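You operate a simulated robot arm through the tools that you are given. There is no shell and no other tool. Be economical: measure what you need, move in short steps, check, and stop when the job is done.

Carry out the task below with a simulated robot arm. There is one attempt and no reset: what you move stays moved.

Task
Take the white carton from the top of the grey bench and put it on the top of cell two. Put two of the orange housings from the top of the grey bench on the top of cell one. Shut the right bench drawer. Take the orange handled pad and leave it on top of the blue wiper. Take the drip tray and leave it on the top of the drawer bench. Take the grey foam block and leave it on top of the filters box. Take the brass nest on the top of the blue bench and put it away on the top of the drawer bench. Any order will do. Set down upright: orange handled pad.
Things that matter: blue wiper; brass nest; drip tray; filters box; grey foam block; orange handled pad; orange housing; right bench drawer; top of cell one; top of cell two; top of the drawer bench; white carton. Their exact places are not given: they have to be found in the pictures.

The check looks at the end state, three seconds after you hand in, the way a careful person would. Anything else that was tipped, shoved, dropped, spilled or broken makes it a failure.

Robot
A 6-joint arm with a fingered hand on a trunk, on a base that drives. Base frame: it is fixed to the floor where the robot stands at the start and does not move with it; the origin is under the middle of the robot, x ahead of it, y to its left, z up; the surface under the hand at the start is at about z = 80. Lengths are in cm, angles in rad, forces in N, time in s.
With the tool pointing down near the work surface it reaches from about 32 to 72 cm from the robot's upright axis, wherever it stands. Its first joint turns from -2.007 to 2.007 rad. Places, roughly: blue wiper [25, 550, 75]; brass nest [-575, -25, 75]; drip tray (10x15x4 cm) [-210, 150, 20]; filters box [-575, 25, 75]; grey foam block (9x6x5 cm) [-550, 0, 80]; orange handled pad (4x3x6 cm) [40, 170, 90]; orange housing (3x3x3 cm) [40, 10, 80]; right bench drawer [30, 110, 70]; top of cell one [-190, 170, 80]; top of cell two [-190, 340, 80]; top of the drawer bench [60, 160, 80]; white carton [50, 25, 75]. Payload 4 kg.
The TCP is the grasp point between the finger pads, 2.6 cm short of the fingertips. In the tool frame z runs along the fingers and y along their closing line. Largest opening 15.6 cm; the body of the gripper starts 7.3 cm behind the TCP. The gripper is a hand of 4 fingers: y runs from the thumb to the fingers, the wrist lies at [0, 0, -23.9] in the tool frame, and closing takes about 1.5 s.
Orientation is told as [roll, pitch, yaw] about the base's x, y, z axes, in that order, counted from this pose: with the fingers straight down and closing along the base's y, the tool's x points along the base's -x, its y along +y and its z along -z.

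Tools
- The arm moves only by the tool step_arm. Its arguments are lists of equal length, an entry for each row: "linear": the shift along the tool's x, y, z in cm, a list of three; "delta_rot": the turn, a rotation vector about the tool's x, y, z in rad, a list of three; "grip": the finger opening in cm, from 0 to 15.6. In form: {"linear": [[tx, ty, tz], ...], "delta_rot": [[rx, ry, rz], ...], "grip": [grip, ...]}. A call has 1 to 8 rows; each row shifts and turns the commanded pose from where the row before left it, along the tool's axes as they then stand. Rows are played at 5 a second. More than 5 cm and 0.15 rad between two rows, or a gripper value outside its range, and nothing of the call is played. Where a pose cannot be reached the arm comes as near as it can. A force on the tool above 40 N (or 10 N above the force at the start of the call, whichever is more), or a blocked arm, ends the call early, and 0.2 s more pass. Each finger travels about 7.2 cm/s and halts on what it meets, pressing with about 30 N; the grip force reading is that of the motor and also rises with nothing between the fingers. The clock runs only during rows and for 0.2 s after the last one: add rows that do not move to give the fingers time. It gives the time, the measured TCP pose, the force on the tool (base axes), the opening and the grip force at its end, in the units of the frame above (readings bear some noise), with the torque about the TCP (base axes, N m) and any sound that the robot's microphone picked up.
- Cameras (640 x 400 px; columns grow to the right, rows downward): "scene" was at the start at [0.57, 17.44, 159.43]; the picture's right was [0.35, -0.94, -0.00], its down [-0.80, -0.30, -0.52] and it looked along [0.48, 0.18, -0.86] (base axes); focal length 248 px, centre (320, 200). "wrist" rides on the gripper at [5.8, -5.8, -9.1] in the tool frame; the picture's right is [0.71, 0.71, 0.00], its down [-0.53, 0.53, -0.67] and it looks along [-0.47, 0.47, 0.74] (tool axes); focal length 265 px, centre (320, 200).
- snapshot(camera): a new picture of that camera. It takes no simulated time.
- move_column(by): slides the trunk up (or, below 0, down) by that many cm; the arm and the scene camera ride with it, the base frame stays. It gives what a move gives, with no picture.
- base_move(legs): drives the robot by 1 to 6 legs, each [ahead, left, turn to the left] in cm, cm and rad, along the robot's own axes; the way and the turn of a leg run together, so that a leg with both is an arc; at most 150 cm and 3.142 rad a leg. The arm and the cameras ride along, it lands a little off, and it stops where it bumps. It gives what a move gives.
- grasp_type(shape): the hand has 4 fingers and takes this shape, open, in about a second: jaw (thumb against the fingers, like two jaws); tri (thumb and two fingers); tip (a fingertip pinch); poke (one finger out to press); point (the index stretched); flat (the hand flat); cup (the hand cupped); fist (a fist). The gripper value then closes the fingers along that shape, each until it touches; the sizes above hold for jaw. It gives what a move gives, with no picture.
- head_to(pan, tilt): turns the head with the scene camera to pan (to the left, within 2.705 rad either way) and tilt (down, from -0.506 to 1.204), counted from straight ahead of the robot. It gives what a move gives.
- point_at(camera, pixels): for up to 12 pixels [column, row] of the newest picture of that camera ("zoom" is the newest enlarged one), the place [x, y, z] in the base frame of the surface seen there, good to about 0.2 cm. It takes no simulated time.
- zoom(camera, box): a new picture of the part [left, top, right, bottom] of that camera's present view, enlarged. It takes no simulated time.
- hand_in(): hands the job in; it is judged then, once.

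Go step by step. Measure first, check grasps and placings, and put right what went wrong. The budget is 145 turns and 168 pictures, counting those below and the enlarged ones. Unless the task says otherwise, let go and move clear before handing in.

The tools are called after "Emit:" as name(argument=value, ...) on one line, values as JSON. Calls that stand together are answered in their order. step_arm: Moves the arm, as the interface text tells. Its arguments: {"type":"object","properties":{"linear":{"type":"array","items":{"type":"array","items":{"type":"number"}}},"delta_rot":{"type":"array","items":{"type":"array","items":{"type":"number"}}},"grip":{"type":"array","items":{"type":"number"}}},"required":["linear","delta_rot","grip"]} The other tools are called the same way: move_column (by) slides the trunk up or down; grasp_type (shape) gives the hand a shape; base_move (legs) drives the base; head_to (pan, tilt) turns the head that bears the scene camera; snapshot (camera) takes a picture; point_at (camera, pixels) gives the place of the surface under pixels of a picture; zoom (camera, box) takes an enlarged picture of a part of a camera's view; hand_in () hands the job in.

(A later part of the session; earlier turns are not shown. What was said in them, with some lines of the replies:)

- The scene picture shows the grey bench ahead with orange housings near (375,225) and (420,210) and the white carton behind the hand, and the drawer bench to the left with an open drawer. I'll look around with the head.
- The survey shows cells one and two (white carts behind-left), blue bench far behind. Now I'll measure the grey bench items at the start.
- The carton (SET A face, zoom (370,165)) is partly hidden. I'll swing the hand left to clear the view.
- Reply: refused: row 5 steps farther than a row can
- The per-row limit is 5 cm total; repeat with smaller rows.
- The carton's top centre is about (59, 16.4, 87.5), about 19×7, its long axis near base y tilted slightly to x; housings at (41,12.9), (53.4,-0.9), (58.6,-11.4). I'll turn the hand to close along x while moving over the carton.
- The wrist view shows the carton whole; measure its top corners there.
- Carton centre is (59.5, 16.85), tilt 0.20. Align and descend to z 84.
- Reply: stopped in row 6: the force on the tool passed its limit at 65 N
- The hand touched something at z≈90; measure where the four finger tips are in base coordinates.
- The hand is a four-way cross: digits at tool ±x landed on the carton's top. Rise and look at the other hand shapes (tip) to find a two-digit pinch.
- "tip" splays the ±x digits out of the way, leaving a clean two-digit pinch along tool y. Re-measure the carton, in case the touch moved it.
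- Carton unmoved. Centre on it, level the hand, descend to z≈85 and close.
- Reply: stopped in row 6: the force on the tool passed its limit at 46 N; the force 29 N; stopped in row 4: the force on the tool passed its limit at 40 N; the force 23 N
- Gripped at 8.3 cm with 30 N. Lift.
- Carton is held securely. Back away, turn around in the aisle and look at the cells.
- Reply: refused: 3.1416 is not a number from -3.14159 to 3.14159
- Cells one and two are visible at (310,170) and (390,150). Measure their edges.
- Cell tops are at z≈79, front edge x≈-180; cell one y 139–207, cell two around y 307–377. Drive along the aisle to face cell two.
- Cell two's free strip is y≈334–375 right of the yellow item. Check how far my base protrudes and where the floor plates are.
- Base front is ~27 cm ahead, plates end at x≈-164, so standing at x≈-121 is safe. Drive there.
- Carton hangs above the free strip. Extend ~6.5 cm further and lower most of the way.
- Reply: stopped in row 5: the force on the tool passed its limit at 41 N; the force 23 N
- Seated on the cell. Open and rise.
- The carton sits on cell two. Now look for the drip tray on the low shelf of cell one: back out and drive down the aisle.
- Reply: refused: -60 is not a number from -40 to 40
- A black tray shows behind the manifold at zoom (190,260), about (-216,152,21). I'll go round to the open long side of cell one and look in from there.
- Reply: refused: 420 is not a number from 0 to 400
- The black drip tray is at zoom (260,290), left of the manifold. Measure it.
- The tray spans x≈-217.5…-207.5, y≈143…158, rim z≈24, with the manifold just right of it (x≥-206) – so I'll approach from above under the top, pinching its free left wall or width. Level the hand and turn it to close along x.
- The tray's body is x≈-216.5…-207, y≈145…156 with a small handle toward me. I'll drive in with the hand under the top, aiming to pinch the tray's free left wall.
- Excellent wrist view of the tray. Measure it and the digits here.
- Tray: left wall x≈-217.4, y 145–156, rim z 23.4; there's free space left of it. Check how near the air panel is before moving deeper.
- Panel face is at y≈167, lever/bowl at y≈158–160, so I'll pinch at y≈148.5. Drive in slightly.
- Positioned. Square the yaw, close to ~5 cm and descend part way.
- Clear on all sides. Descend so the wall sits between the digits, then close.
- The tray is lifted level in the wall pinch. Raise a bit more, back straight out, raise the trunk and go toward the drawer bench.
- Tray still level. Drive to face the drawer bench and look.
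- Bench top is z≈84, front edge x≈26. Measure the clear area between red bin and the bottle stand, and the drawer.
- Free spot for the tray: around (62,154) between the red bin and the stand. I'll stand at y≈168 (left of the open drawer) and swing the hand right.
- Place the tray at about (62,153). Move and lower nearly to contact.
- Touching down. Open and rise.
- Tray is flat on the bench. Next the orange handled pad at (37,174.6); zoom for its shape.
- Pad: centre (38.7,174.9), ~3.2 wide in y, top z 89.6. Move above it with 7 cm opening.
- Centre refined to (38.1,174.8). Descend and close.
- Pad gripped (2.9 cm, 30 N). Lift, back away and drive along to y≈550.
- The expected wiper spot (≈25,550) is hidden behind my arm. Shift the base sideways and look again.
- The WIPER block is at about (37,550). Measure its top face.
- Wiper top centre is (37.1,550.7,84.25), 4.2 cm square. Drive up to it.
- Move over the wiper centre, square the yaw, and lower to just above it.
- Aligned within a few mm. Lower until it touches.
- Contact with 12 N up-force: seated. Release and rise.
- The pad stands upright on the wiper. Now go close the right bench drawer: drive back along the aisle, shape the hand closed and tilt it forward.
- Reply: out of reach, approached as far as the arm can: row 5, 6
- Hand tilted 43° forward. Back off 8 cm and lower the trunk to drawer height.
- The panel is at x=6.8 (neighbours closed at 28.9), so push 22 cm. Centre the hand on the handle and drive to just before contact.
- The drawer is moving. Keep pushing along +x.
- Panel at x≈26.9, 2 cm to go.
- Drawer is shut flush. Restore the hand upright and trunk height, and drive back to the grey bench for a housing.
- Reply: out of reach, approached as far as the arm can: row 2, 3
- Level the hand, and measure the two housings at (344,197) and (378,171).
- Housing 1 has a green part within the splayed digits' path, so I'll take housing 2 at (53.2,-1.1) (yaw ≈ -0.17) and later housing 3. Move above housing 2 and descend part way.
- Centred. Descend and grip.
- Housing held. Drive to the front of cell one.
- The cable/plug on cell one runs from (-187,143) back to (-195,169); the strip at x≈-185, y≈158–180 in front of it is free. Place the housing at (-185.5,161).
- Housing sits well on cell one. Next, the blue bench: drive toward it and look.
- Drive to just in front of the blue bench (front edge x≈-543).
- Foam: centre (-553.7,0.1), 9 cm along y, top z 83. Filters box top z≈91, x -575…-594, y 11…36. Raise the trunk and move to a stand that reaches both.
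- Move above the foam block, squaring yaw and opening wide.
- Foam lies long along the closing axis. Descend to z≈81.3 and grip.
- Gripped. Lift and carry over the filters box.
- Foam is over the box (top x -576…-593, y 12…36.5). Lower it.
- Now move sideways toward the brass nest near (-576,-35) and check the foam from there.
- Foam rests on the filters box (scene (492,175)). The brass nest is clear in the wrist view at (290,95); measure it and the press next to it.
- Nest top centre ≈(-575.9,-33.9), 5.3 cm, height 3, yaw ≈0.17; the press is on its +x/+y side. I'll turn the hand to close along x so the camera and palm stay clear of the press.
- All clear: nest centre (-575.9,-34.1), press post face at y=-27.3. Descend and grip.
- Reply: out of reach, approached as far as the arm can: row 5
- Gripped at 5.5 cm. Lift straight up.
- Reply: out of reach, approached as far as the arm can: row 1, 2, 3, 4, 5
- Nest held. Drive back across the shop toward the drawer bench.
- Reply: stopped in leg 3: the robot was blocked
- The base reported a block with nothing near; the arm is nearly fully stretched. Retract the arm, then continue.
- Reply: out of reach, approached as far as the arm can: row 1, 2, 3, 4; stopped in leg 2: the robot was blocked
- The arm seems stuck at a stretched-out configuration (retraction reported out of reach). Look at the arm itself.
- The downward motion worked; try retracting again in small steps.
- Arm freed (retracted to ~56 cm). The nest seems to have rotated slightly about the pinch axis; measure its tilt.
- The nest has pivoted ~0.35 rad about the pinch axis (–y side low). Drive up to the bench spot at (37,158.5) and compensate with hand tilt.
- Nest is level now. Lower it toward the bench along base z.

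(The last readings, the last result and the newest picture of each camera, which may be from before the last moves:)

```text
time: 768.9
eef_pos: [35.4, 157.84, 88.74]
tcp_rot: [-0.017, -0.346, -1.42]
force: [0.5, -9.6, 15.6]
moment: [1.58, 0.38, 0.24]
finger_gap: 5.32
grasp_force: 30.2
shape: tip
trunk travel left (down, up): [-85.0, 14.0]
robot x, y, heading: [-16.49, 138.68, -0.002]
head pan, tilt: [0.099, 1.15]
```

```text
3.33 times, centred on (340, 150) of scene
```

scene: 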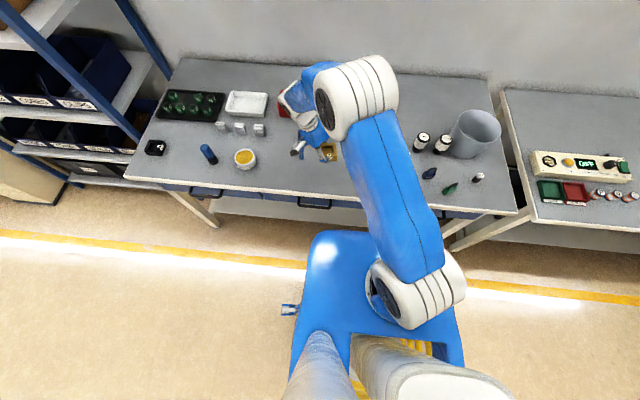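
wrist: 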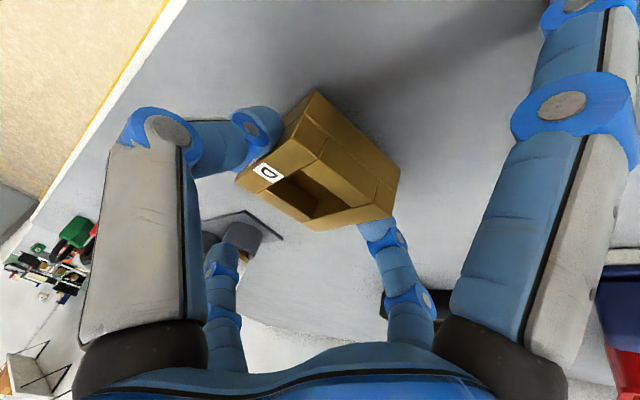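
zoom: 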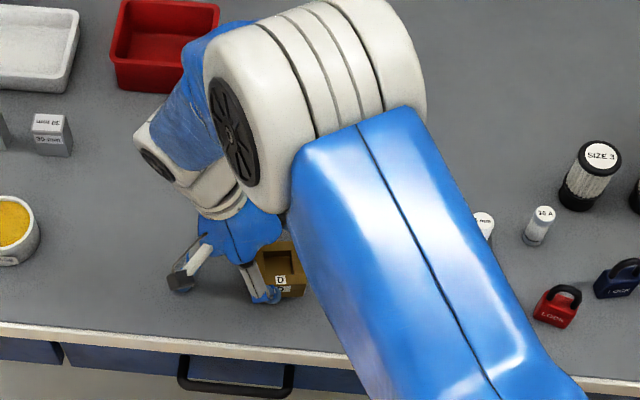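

The splayed digit touches the bench first; reduce the tilt a bit and finish lowering.

Emit:
step_arm(linear=[[0, 0, 0], [0.1, 0, 0.45], [0.1, 0, 0.35], [0, 0, 0]], delta_rot=[[0, 0.13, 0], [0, 0, 0], [0, 0, 0], [0, 0, 0]], grip=[4, 4, 4, 4])

Emit:
snapshot(camera="wrist")

Emit:
point_at(camera="wrist", pixels=[[390, 205], [318, 227], [285, 155], [340, 185], [300, 212], [240, 185]])

```text
time: 769.9
eef_pos: [35.35, 158.22, 87.99]
tcp_rot: [-0.015, -0.215, -1.422]
force: [0.1, -0.3, -1.1]
moment: [-0.01, -0.05, 0.02]
finger_gap: 5.31
grasp_force: 29.5
shape: tip
trunk travel left (down, up): [-85.0, 14.0]
robot x, y, heading: [-15.94, 138.68, 0.003]
head pan, tilt: [0.099, 1.15]
```

```text
39 pictures are left
```

wrist: 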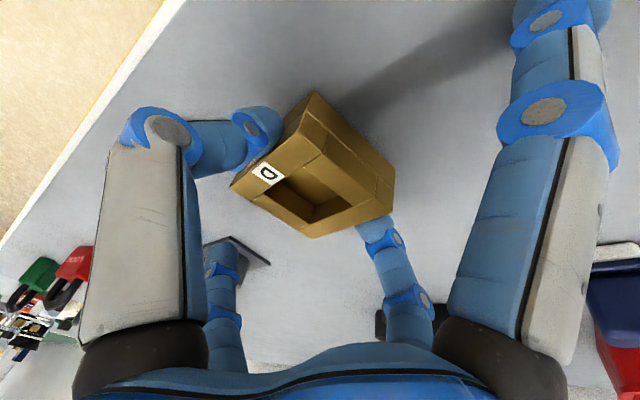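

```text
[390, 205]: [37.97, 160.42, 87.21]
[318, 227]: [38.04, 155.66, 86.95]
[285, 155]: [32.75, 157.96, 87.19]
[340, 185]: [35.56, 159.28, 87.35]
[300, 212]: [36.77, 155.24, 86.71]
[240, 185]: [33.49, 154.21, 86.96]
```

The nest is level and at bench height (top 87.0–87.3). Press a touch and release.

Emit:
step_arm(linear=[[0.05, 0, 0.3], [0, 0, 0], [0, 0, 0], [0, 0, 0], [0, 0, 0]], delta_rot=[[0, 0, 0], [0, 0, 0], [0, 0, 0], [0, 0, 0], [0, 0, 0]], grip=[4, 8, 8, 8, 8])

Emit:
step_arm(linear=[[-0.4, 0, -1.9], [-0.8, 0, -3.9], [-1, 0, -4.8], [0, 0, -3], [0, 0, 0]], delta_rot=[[0, 0, 0], [0, 0, 0], [0, 0, 0], [0, 0.11, 0], [0, 0.1, 0]], grip=[8, 8, 8, 8, 8])

Emit:
snapshot(camera="wrist")

Emit:
zoom(camera="scene", box=[260, 90, 420, 210])

```text
time: 771.0
eef_pos: [35.37, 158.11, 87.8]
tcp_rot: [-0.012, -0.217, -1.424]
force: [0.4, -0.4, -0.3]
moment: [-0.01, 0.02, 0.0]
finger_gap: 7.94
grasp_force: 0.1
shape: tip
trunk travel left (down, up): [-85.0, 14.0]
robot x, y, heading: [-16.39, 138.71, 0.001]
head pan, tilt: [0.099, 1.15]
```

```text
time: 772.2
eef_pos: [35.71, 158.73, 101.52]
tcp_rot: [-0.012, -0.006, -1.423]
force: [0.5, -0.6, -0.6]
moment: [0.03, 0.02, 0.0]
finger_gap: 7.96
grasp_force: 0.0
shape: tip
trunk travel left (down, up): [-85.0, 14.0]
robot x, y, heading: [-16.21, 138.6, -0.003]
head pan, tilt: [0.099, 1.15]
```

```text
38 pictures are left
```

wrist: 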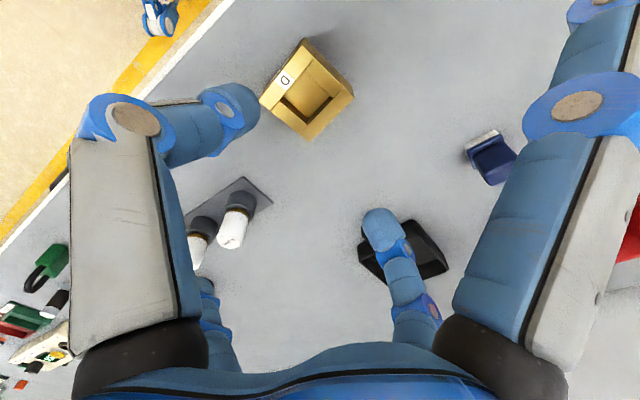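

```text
3.33 times, centred on (340, 150) of scene
```

zoom: 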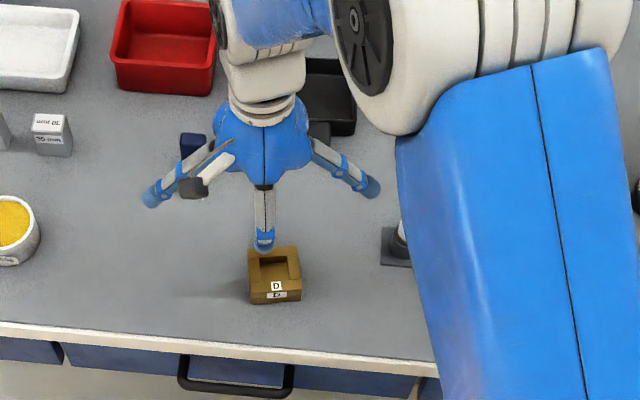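

Nest is placed flat. Last item: a second housing; take housing 1 at (41.4,12.9) closing along x.

Emit:
base_move(legs=[[-35, 0, 0], [0, -145.5, 0], [40, 0, 0]])

Emit:
step_arm(linear=[[0, 0, 0], [0, 0, 0]], delta_rot=[[0, 0, 0.1], [0, 0, 0]], grip=[6, 6])

Emit:
snapshot(camera="wrist")

Emit:
head_to(pan=0.1, tilt=1.1)

Emit:
snapshot(camera="scene")

```text
time: 800.7
eef_pos: [41.42, 12.99, 101.59]
tcp_rot: [-0.014, -0.008, -1.416]
force: [-0.1, 1.0, -0.2]
moment: [0.03, 0.01, -0.01]
finger_gap: 7.97
grasp_force: 0.0
shape: tip
trunk travel left (down, up): [-85.0, 14.0]
robot x, y, heading: [-9.76, -7.35, 0.005]
head pan, tilt: [0.099, 1.15]
```

```text
time: 801.3
eef_pos: [41.5, 13.02, 101.53]
tcp_rot: [-0.012, -0.007, -1.516]
force: [-0.5, -0.3, 0.0]
moment: [-0.01, -0.01, 0.0]
finger_gap: 6.05
grasp_force: 0.1
shape: tip
trunk travel left (down, up): [-85.0, 14.0]
robot x, y, heading: [-10.23, -7.32, 0.006]
head pan, tilt: [0.099, 1.15]
```

```text
36 pictures are left
```

wrist: 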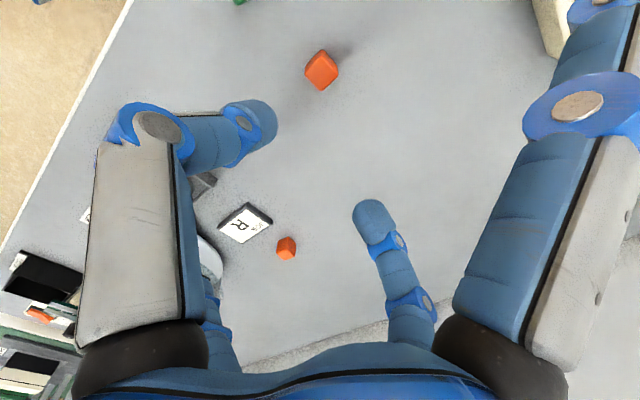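

```text
time: 801.9
eef_pos: [41.45, 13.08, 101.54]
tcp_rot: [-0.013, -0.007, -1.516]
force: [0.4, 0.0, 0.1]
moment: [-0.01, -0.01, 0.0]
finger_gap: 6.04
grasp_force: 0.0
shape: tip
trunk travel left (down, up): [-85.0, 14.0]
robot x, y, heading: [-9.67, -7.38, 0.003]
head pan, tilt: [0.099, 1.1]
```

```text
35 pictures are left
```

scene: 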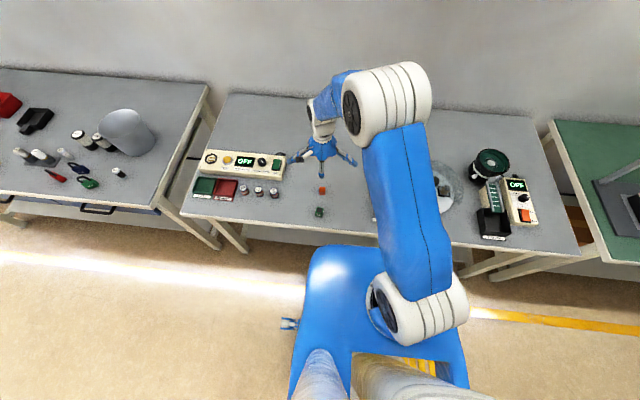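

Emit:
point_at(camera="wrist", pixels=[[322, 52], [338, 70], [321, 88], [308, 68], [323, 68]])

Emit:
point_at(camera="scene", pixels=[[319, 209], [272, 191], [322, 188], [319, 215], [278, 170]])

```text
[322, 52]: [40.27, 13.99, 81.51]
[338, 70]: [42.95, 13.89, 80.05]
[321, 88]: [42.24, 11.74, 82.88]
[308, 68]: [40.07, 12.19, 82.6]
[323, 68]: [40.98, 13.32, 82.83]
```

```text
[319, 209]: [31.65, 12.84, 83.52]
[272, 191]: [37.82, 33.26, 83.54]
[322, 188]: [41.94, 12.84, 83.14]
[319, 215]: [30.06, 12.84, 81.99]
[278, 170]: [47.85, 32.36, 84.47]
```

Centred over the housing (41.3,12.9); surroundings clear. Descend and grip.

Emit:
step_arm(linear=[[0.1, -0.1, 4.5], [0, 0, 4.5], [0, 0, 4.5], [0, 0, 3], [0, 0, 1.7], [0, 0, 0]], delta_rot=[[0, 0, 0.05], [0, 0, 0], [0, 0, 0], [0, 0, 0], [0, 0, 0], [0, 0, 0]], grip=[6, 6, 6, 6, 6, 6])

Emit:
step_arm(linear=[[0, 0, 0], [0, 0, 0], [0, 0, 0], [0, 0, 0], [0, 0, -2], [0, 0, -5], [0, 0, -5], [0, 0, -5]], delta_rot=[[0, 0, 0], [0, 0, 0], [0, 0, 0], [0, 0, 0], [0, 0, 0], [0, 0, 0], [0, 0, 0], [0, 0, 0]], grip=[1.5, 1.5, 1.5, 1.5, 1.5, 1.5, 1.5, 1.5])

Emit:
snapshot(camera="wrist")

```text
time: 803.3
eef_pos: [41.17, 13.07, 83.22]
tcp_rot: [-0.013, -0.009, -1.566]
force: [-0.1, 0.0, -0.1]
moment: [-0.01, -0.06, 0.02]
finger_gap: 6.05
grasp_force: 0.1
shape: tip
trunk travel left (down, up): [-85.0, 14.0]
robot x, y, heading: [-9.68, -7.56, 0.007]
head pan, tilt: [0.099, 1.1]
```

```text
time: 805.1
eef_pos: [41.29, 13.44, 100.58]
tcp_rot: [-0.013, -0.009, -1.566]
force: [-0.4, 0.8, 1.3]
moment: [0.02, -0.01, 0.0]
finger_gap: 1.9
grasp_force: 29.9
shape: tip
trunk travel left (down, up): [-85.0, 14.0]
robot x, y, heading: [-9.56, -7.47, 0.006]
head pan, tilt: [0.099, 1.1]
```

```text
34 pictures are left
```

wrist: 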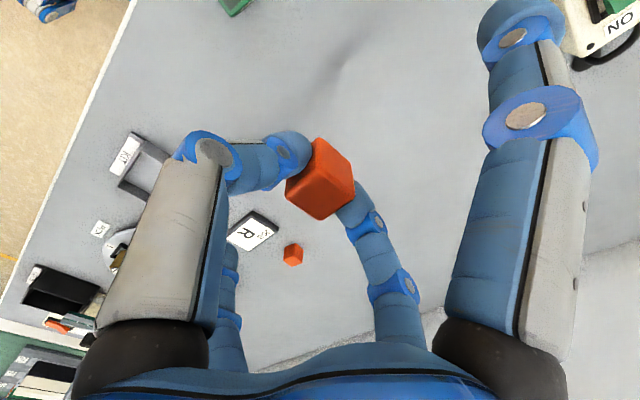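

Housing held. Drive to cell one again.

Emit:
base_move(legs=[[-45, 0, 0], [0, 0, 3.135], [0, -150, 0], [0, -56, 0], [50, 0, 0]])

Emit:
head_to(pan=0.25, tilt=0.9)

Emit:
snapshot(camera="scene")

```text
time: 863.4
eef_pos: [-150.13, 182.46, 100.46]
tcp_rot: [-0.012, -0.008, 1.532]
force: [-0.7, -0.4, -0.7]
moment: [0.01, 0.0, 0.02]
finger_gap: 1.9
grasp_force: 30.0
shape: tip
trunk travel left (down, up): [-85.0, 14.0]
robot x, y, heading: [-97.61, 201.1, 3.104]
head pan, tilt: [0.099, 1.1]
```

```text
time: 864.1
eef_pos: [-150.07, 182.44, 100.42]
tcp_rot: [-0.013, -0.009, 1.534]
force: [0.9, -0.6, 0.2]
moment: [0.01, 0.0, -0.03]
finger_gap: 1.91
grasp_force: 29.7
shape: tip
trunk travel left (down, up): [-85.0, 14.0]
robot x, y, heading: [-97.92, 200.79, 3.107]
head pan, tilt: [0.25, 0.901]
```

```text
33 pictures are left
```

scene: 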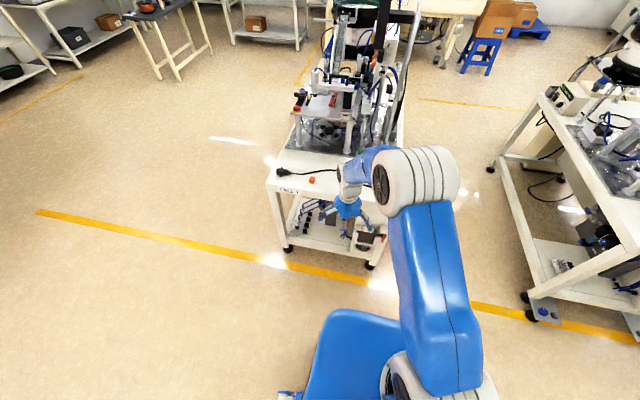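

Emit:
base_move(legs=[[0, 0, 0.035], [34, 2.5, 0]])

Emit:
snapshot(camera="wrist")

Emit:
snapshot(camera="scene")

```text
time: 869.6
eef_pos: [-184.34, 178.88, 100.44]
tcp_rot: [-0.012, -0.009, 1.555]
force: [0.5, -0.4, 0.2]
moment: [0.03, -0.03, 0.0]
finger_gap: 1.9
grasp_force: 30.1
shape: tip
trunk travel left (down, up): [-85.0, 14.0]
robot x, y, heading: [-132.54, 198.62, 3.126]
head pan, tilt: [0.25, 0.901]
```

```text
32 pictures are left
```

wrist: 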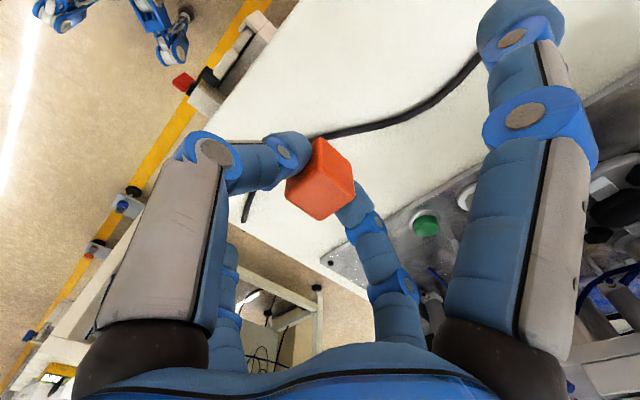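

```text
31 pictures are left
```

scene: 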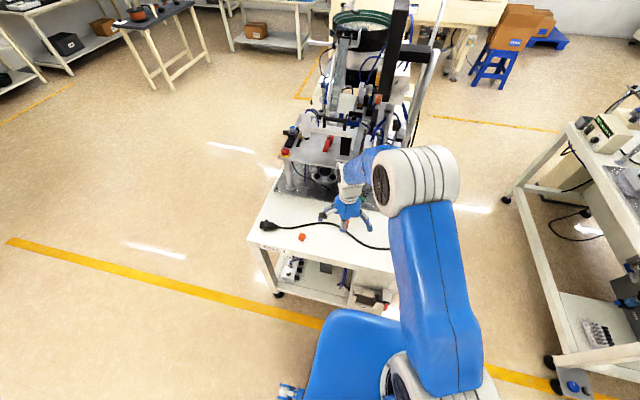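

Emit:
point_at(camera="wrist", pixels=[[460, 80], [420, 108], [345, 130], [248, 205], [300, 60], [220, 110]])

Emit:
point_at(camera="scene", pixels=[[301, 238], [300, 224], [330, 226], [355, 240], [375, 247], [310, 260]])

```text
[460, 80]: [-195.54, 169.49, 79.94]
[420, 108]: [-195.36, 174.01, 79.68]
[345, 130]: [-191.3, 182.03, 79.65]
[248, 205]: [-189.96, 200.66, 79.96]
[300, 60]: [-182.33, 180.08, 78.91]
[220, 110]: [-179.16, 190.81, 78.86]
```

```text
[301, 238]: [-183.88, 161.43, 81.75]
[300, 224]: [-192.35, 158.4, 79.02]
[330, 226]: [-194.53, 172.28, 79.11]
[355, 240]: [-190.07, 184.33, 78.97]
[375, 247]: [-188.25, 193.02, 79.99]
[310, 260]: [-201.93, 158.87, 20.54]
```

Spot is clear (cable at x≈-193 there). Lower and release with a modest opening.

Emit:
step_arm(linear=[[0, 0.8, 4], [0, 0, 4.5], [0, 0, 4.5], [0, 0, 3.3], [0, 0, 1], [0, 0, 0.8], [0, 0, 0]], delta_rot=[[0, 0, 0], [0, 0, 0], [0, 0, 0], [0, 0, 0], [0, 0, 0], [0, 0, 0], [0, 0, 0]], grip=[1.5, 1.5, 1.5, 1.5, 1.5, 1.5, 1.5])

Emit:
snapshot(camera="wrist")

```text
time: 871.2
eef_pos: [-184.98, 179.11, 82.34]
tcp_rot: [-0.011, -0.008, 1.555]
force: [-0.5, 0.2, -0.4]
moment: [0.04, 0.01, -0.01]
finger_gap: 1.87
grasp_force: 29.8
shape: tip
trunk travel left (down, up): [-85.0, 14.0]
robot x, y, heading: [-132.71, 198.46, 3.128]
head pan, tilt: [0.25, 0.901]
```

```text
30 pictures are left
```

wrist: 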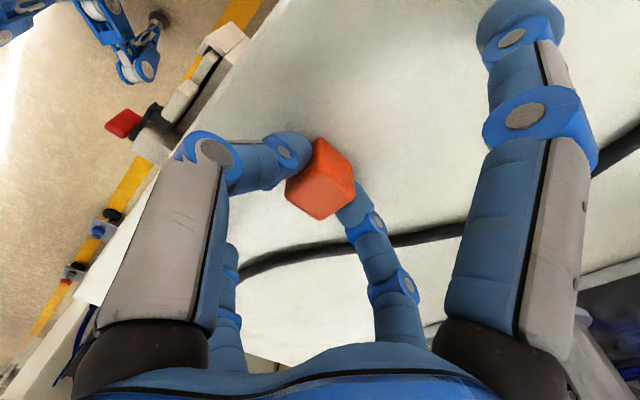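

Emit:
step_arm(linear=[[0, 0, 0.15], [0, 0, 0], [0, 0, 0], [0, 0, 0], [0, 0, -2], [0, 0, -5], [0, 0, -5], [0, 0, -5]], delta_rot=[[0, 0, 0], [0, 0, 0], [0, 0, 0], [0, 0, 0], [0, 0, 0], [0, 0, 0], [0, 0, 0], [0, 0, 0]], grip=[1.5, 4.5, 4.5, 4.5, 4.5, 4.5, 4.5, 4.5])

Emit:
base_move(legs=[[-40, 0, 0]])

Emit:
head_to(pan=0.1, tilt=0.75)

Emit:
snapshot(camera="scene")

Emit:
zoom(camera="scene", box=[240, 130, 440, 280])

```text
time: 873.0
eef_pos: [-184.88, 179.08, 99.37]
tcp_rot: [-0.013, -0.006, 1.554]
force: [0.2, 0.1, -0.4]
moment: [-0.02, 0.05, -0.01]
finger_gap: 4.46
grasp_force: 0.0
shape: tip
trunk travel left (down, up): [-85.0, 14.0]
robot x, y, heading: [-132.55, 198.7, 3.127]
head pan, tilt: [0.25, 0.901]
```

```text
time: 878.5
eef_pos: [-146.28, 178.5, 99.23]
tcp_rot: [-0.014, -0.01, 1.556]
force: [-1.2, 0.6, 0.1]
moment: [0.02, 0.02, -0.02]
finger_gap: 4.49
grasp_force: 0.0
shape: tip
trunk travel left (down, up): [-85.0, 14.0]
robot x, y, heading: [-93.85, 197.75, 3.127]
head pan, tilt: [0.25, 0.901]
```

```text
time: 879.2
eef_pos: [-146.28, 178.34, 99.2]
tcp_rot: [-0.012, -0.008, 1.554]
force: [-1.1, 0.1, -1.0]
moment: [-0.01, -0.03, 0.0]
finger_gap: 4.51
grasp_force: 0.1
shape: tip
trunk travel left (down, up): [-85.0, 14.0]
robot x, y, heading: [-93.76, 198.21, 3.129]
head pan, tilt: [0.099, 0.75]
```

```text
29 pictures are left
```

scene: 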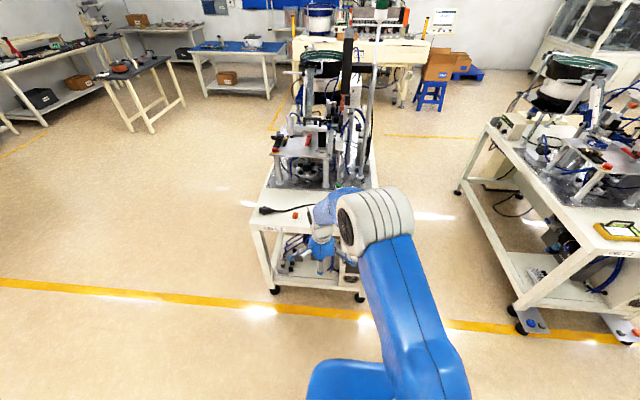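

```text
2.67 times, centred on (340, 205) of scene
```

zoom: 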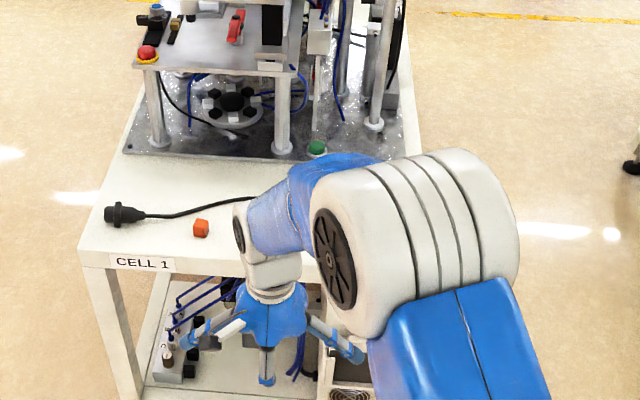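

Verify the second housing and the carton by shifting sideways.

Emit:
base_move(legs=[[0, -60, 0]])

Emit:
head_to(pan=0.5, tilt=0.6)

Emit:
zoom(camera="scene", box=[140, 90, 460, 290])

Emit:
head_to(pan=-0.6, tilt=0.6)

Emit:
zoom(camera="scene", box=[140, 90, 460, 290])

```text
time: 887.3
eef_pos: [-145.21, 238.61, 99.25]
tcp_rot: [-0.011, -0.007, 1.546]
force: [-0.1, 0.4, 0.2]
moment: [0.03, 0.01, -0.02]
finger_gap: 4.47
grasp_force: 0.0
shape: tip
trunk travel left (down, up): [-85.0, 14.0]
robot x, y, heading: [-92.45, 258.07, 3.12]
head pan, tilt: [0.099, 0.75]
```

```text
time: 888.1
eef_pos: [-145.3, 238.67, 99.27]
tcp_rot: [-0.011, -0.008, 1.547]
force: [0.2, -0.2, -0.2]
moment: [-0.01, -0.03, -0.03]
finger_gap: 4.46
grasp_force: 0.0
shape: tip
trunk travel left (down, up): [-85.0, 14.0]
robot x, y, heading: [-92.46, 257.9, 3.12]
head pan, tilt: [0.499, 0.6]
```

```text
2.00 times, centred on (300, 190) of scene
```

zoom: 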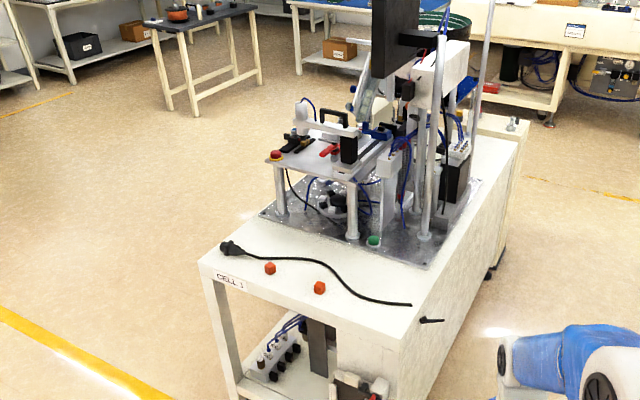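

```text
time: 889.5
eef_pos: [-145.3, 238.69, 99.23]
tcp_rot: [-0.013, -0.008, 1.547]
force: [0.0, 0.3, -0.1]
moment: [0.01, 0.01, -0.04]
finger_gap: 4.47
grasp_force: 0.1
shape: tip
trunk travel left (down, up): [-85.0, 14.0]
robot x, y, heading: [-92.25, 257.72, 3.119]
head pan, tilt: [-0.6, 0.6]
```

```text
2.00 times, centred on (300, 190) of scene
```

zoom: 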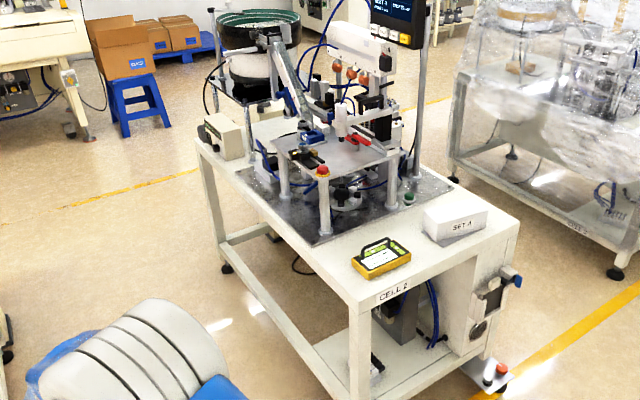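

Both housings sit on cell one and the carton (SET A) on cell two. The tray, nest, pad, foam and drawer were each confirmed right after placing, and the hand is empty and clear.

Emit:
hand_in()

```text
The job is handed in.
```

The job is handed in, with all seven tasks done and checked by camera after each step.

- **White carton:** on top of cell two.
- **Orange housings:** two are on top of cell one.
- **Right bench drawer:** shut.
- **Orange handled pad:** standing upright on the blue wiper.
- **Drip tray:** on top of the drawer bench.
- **Grey foam block:** on the filters box.
- **Brass nest:** on top of the drawer bench.
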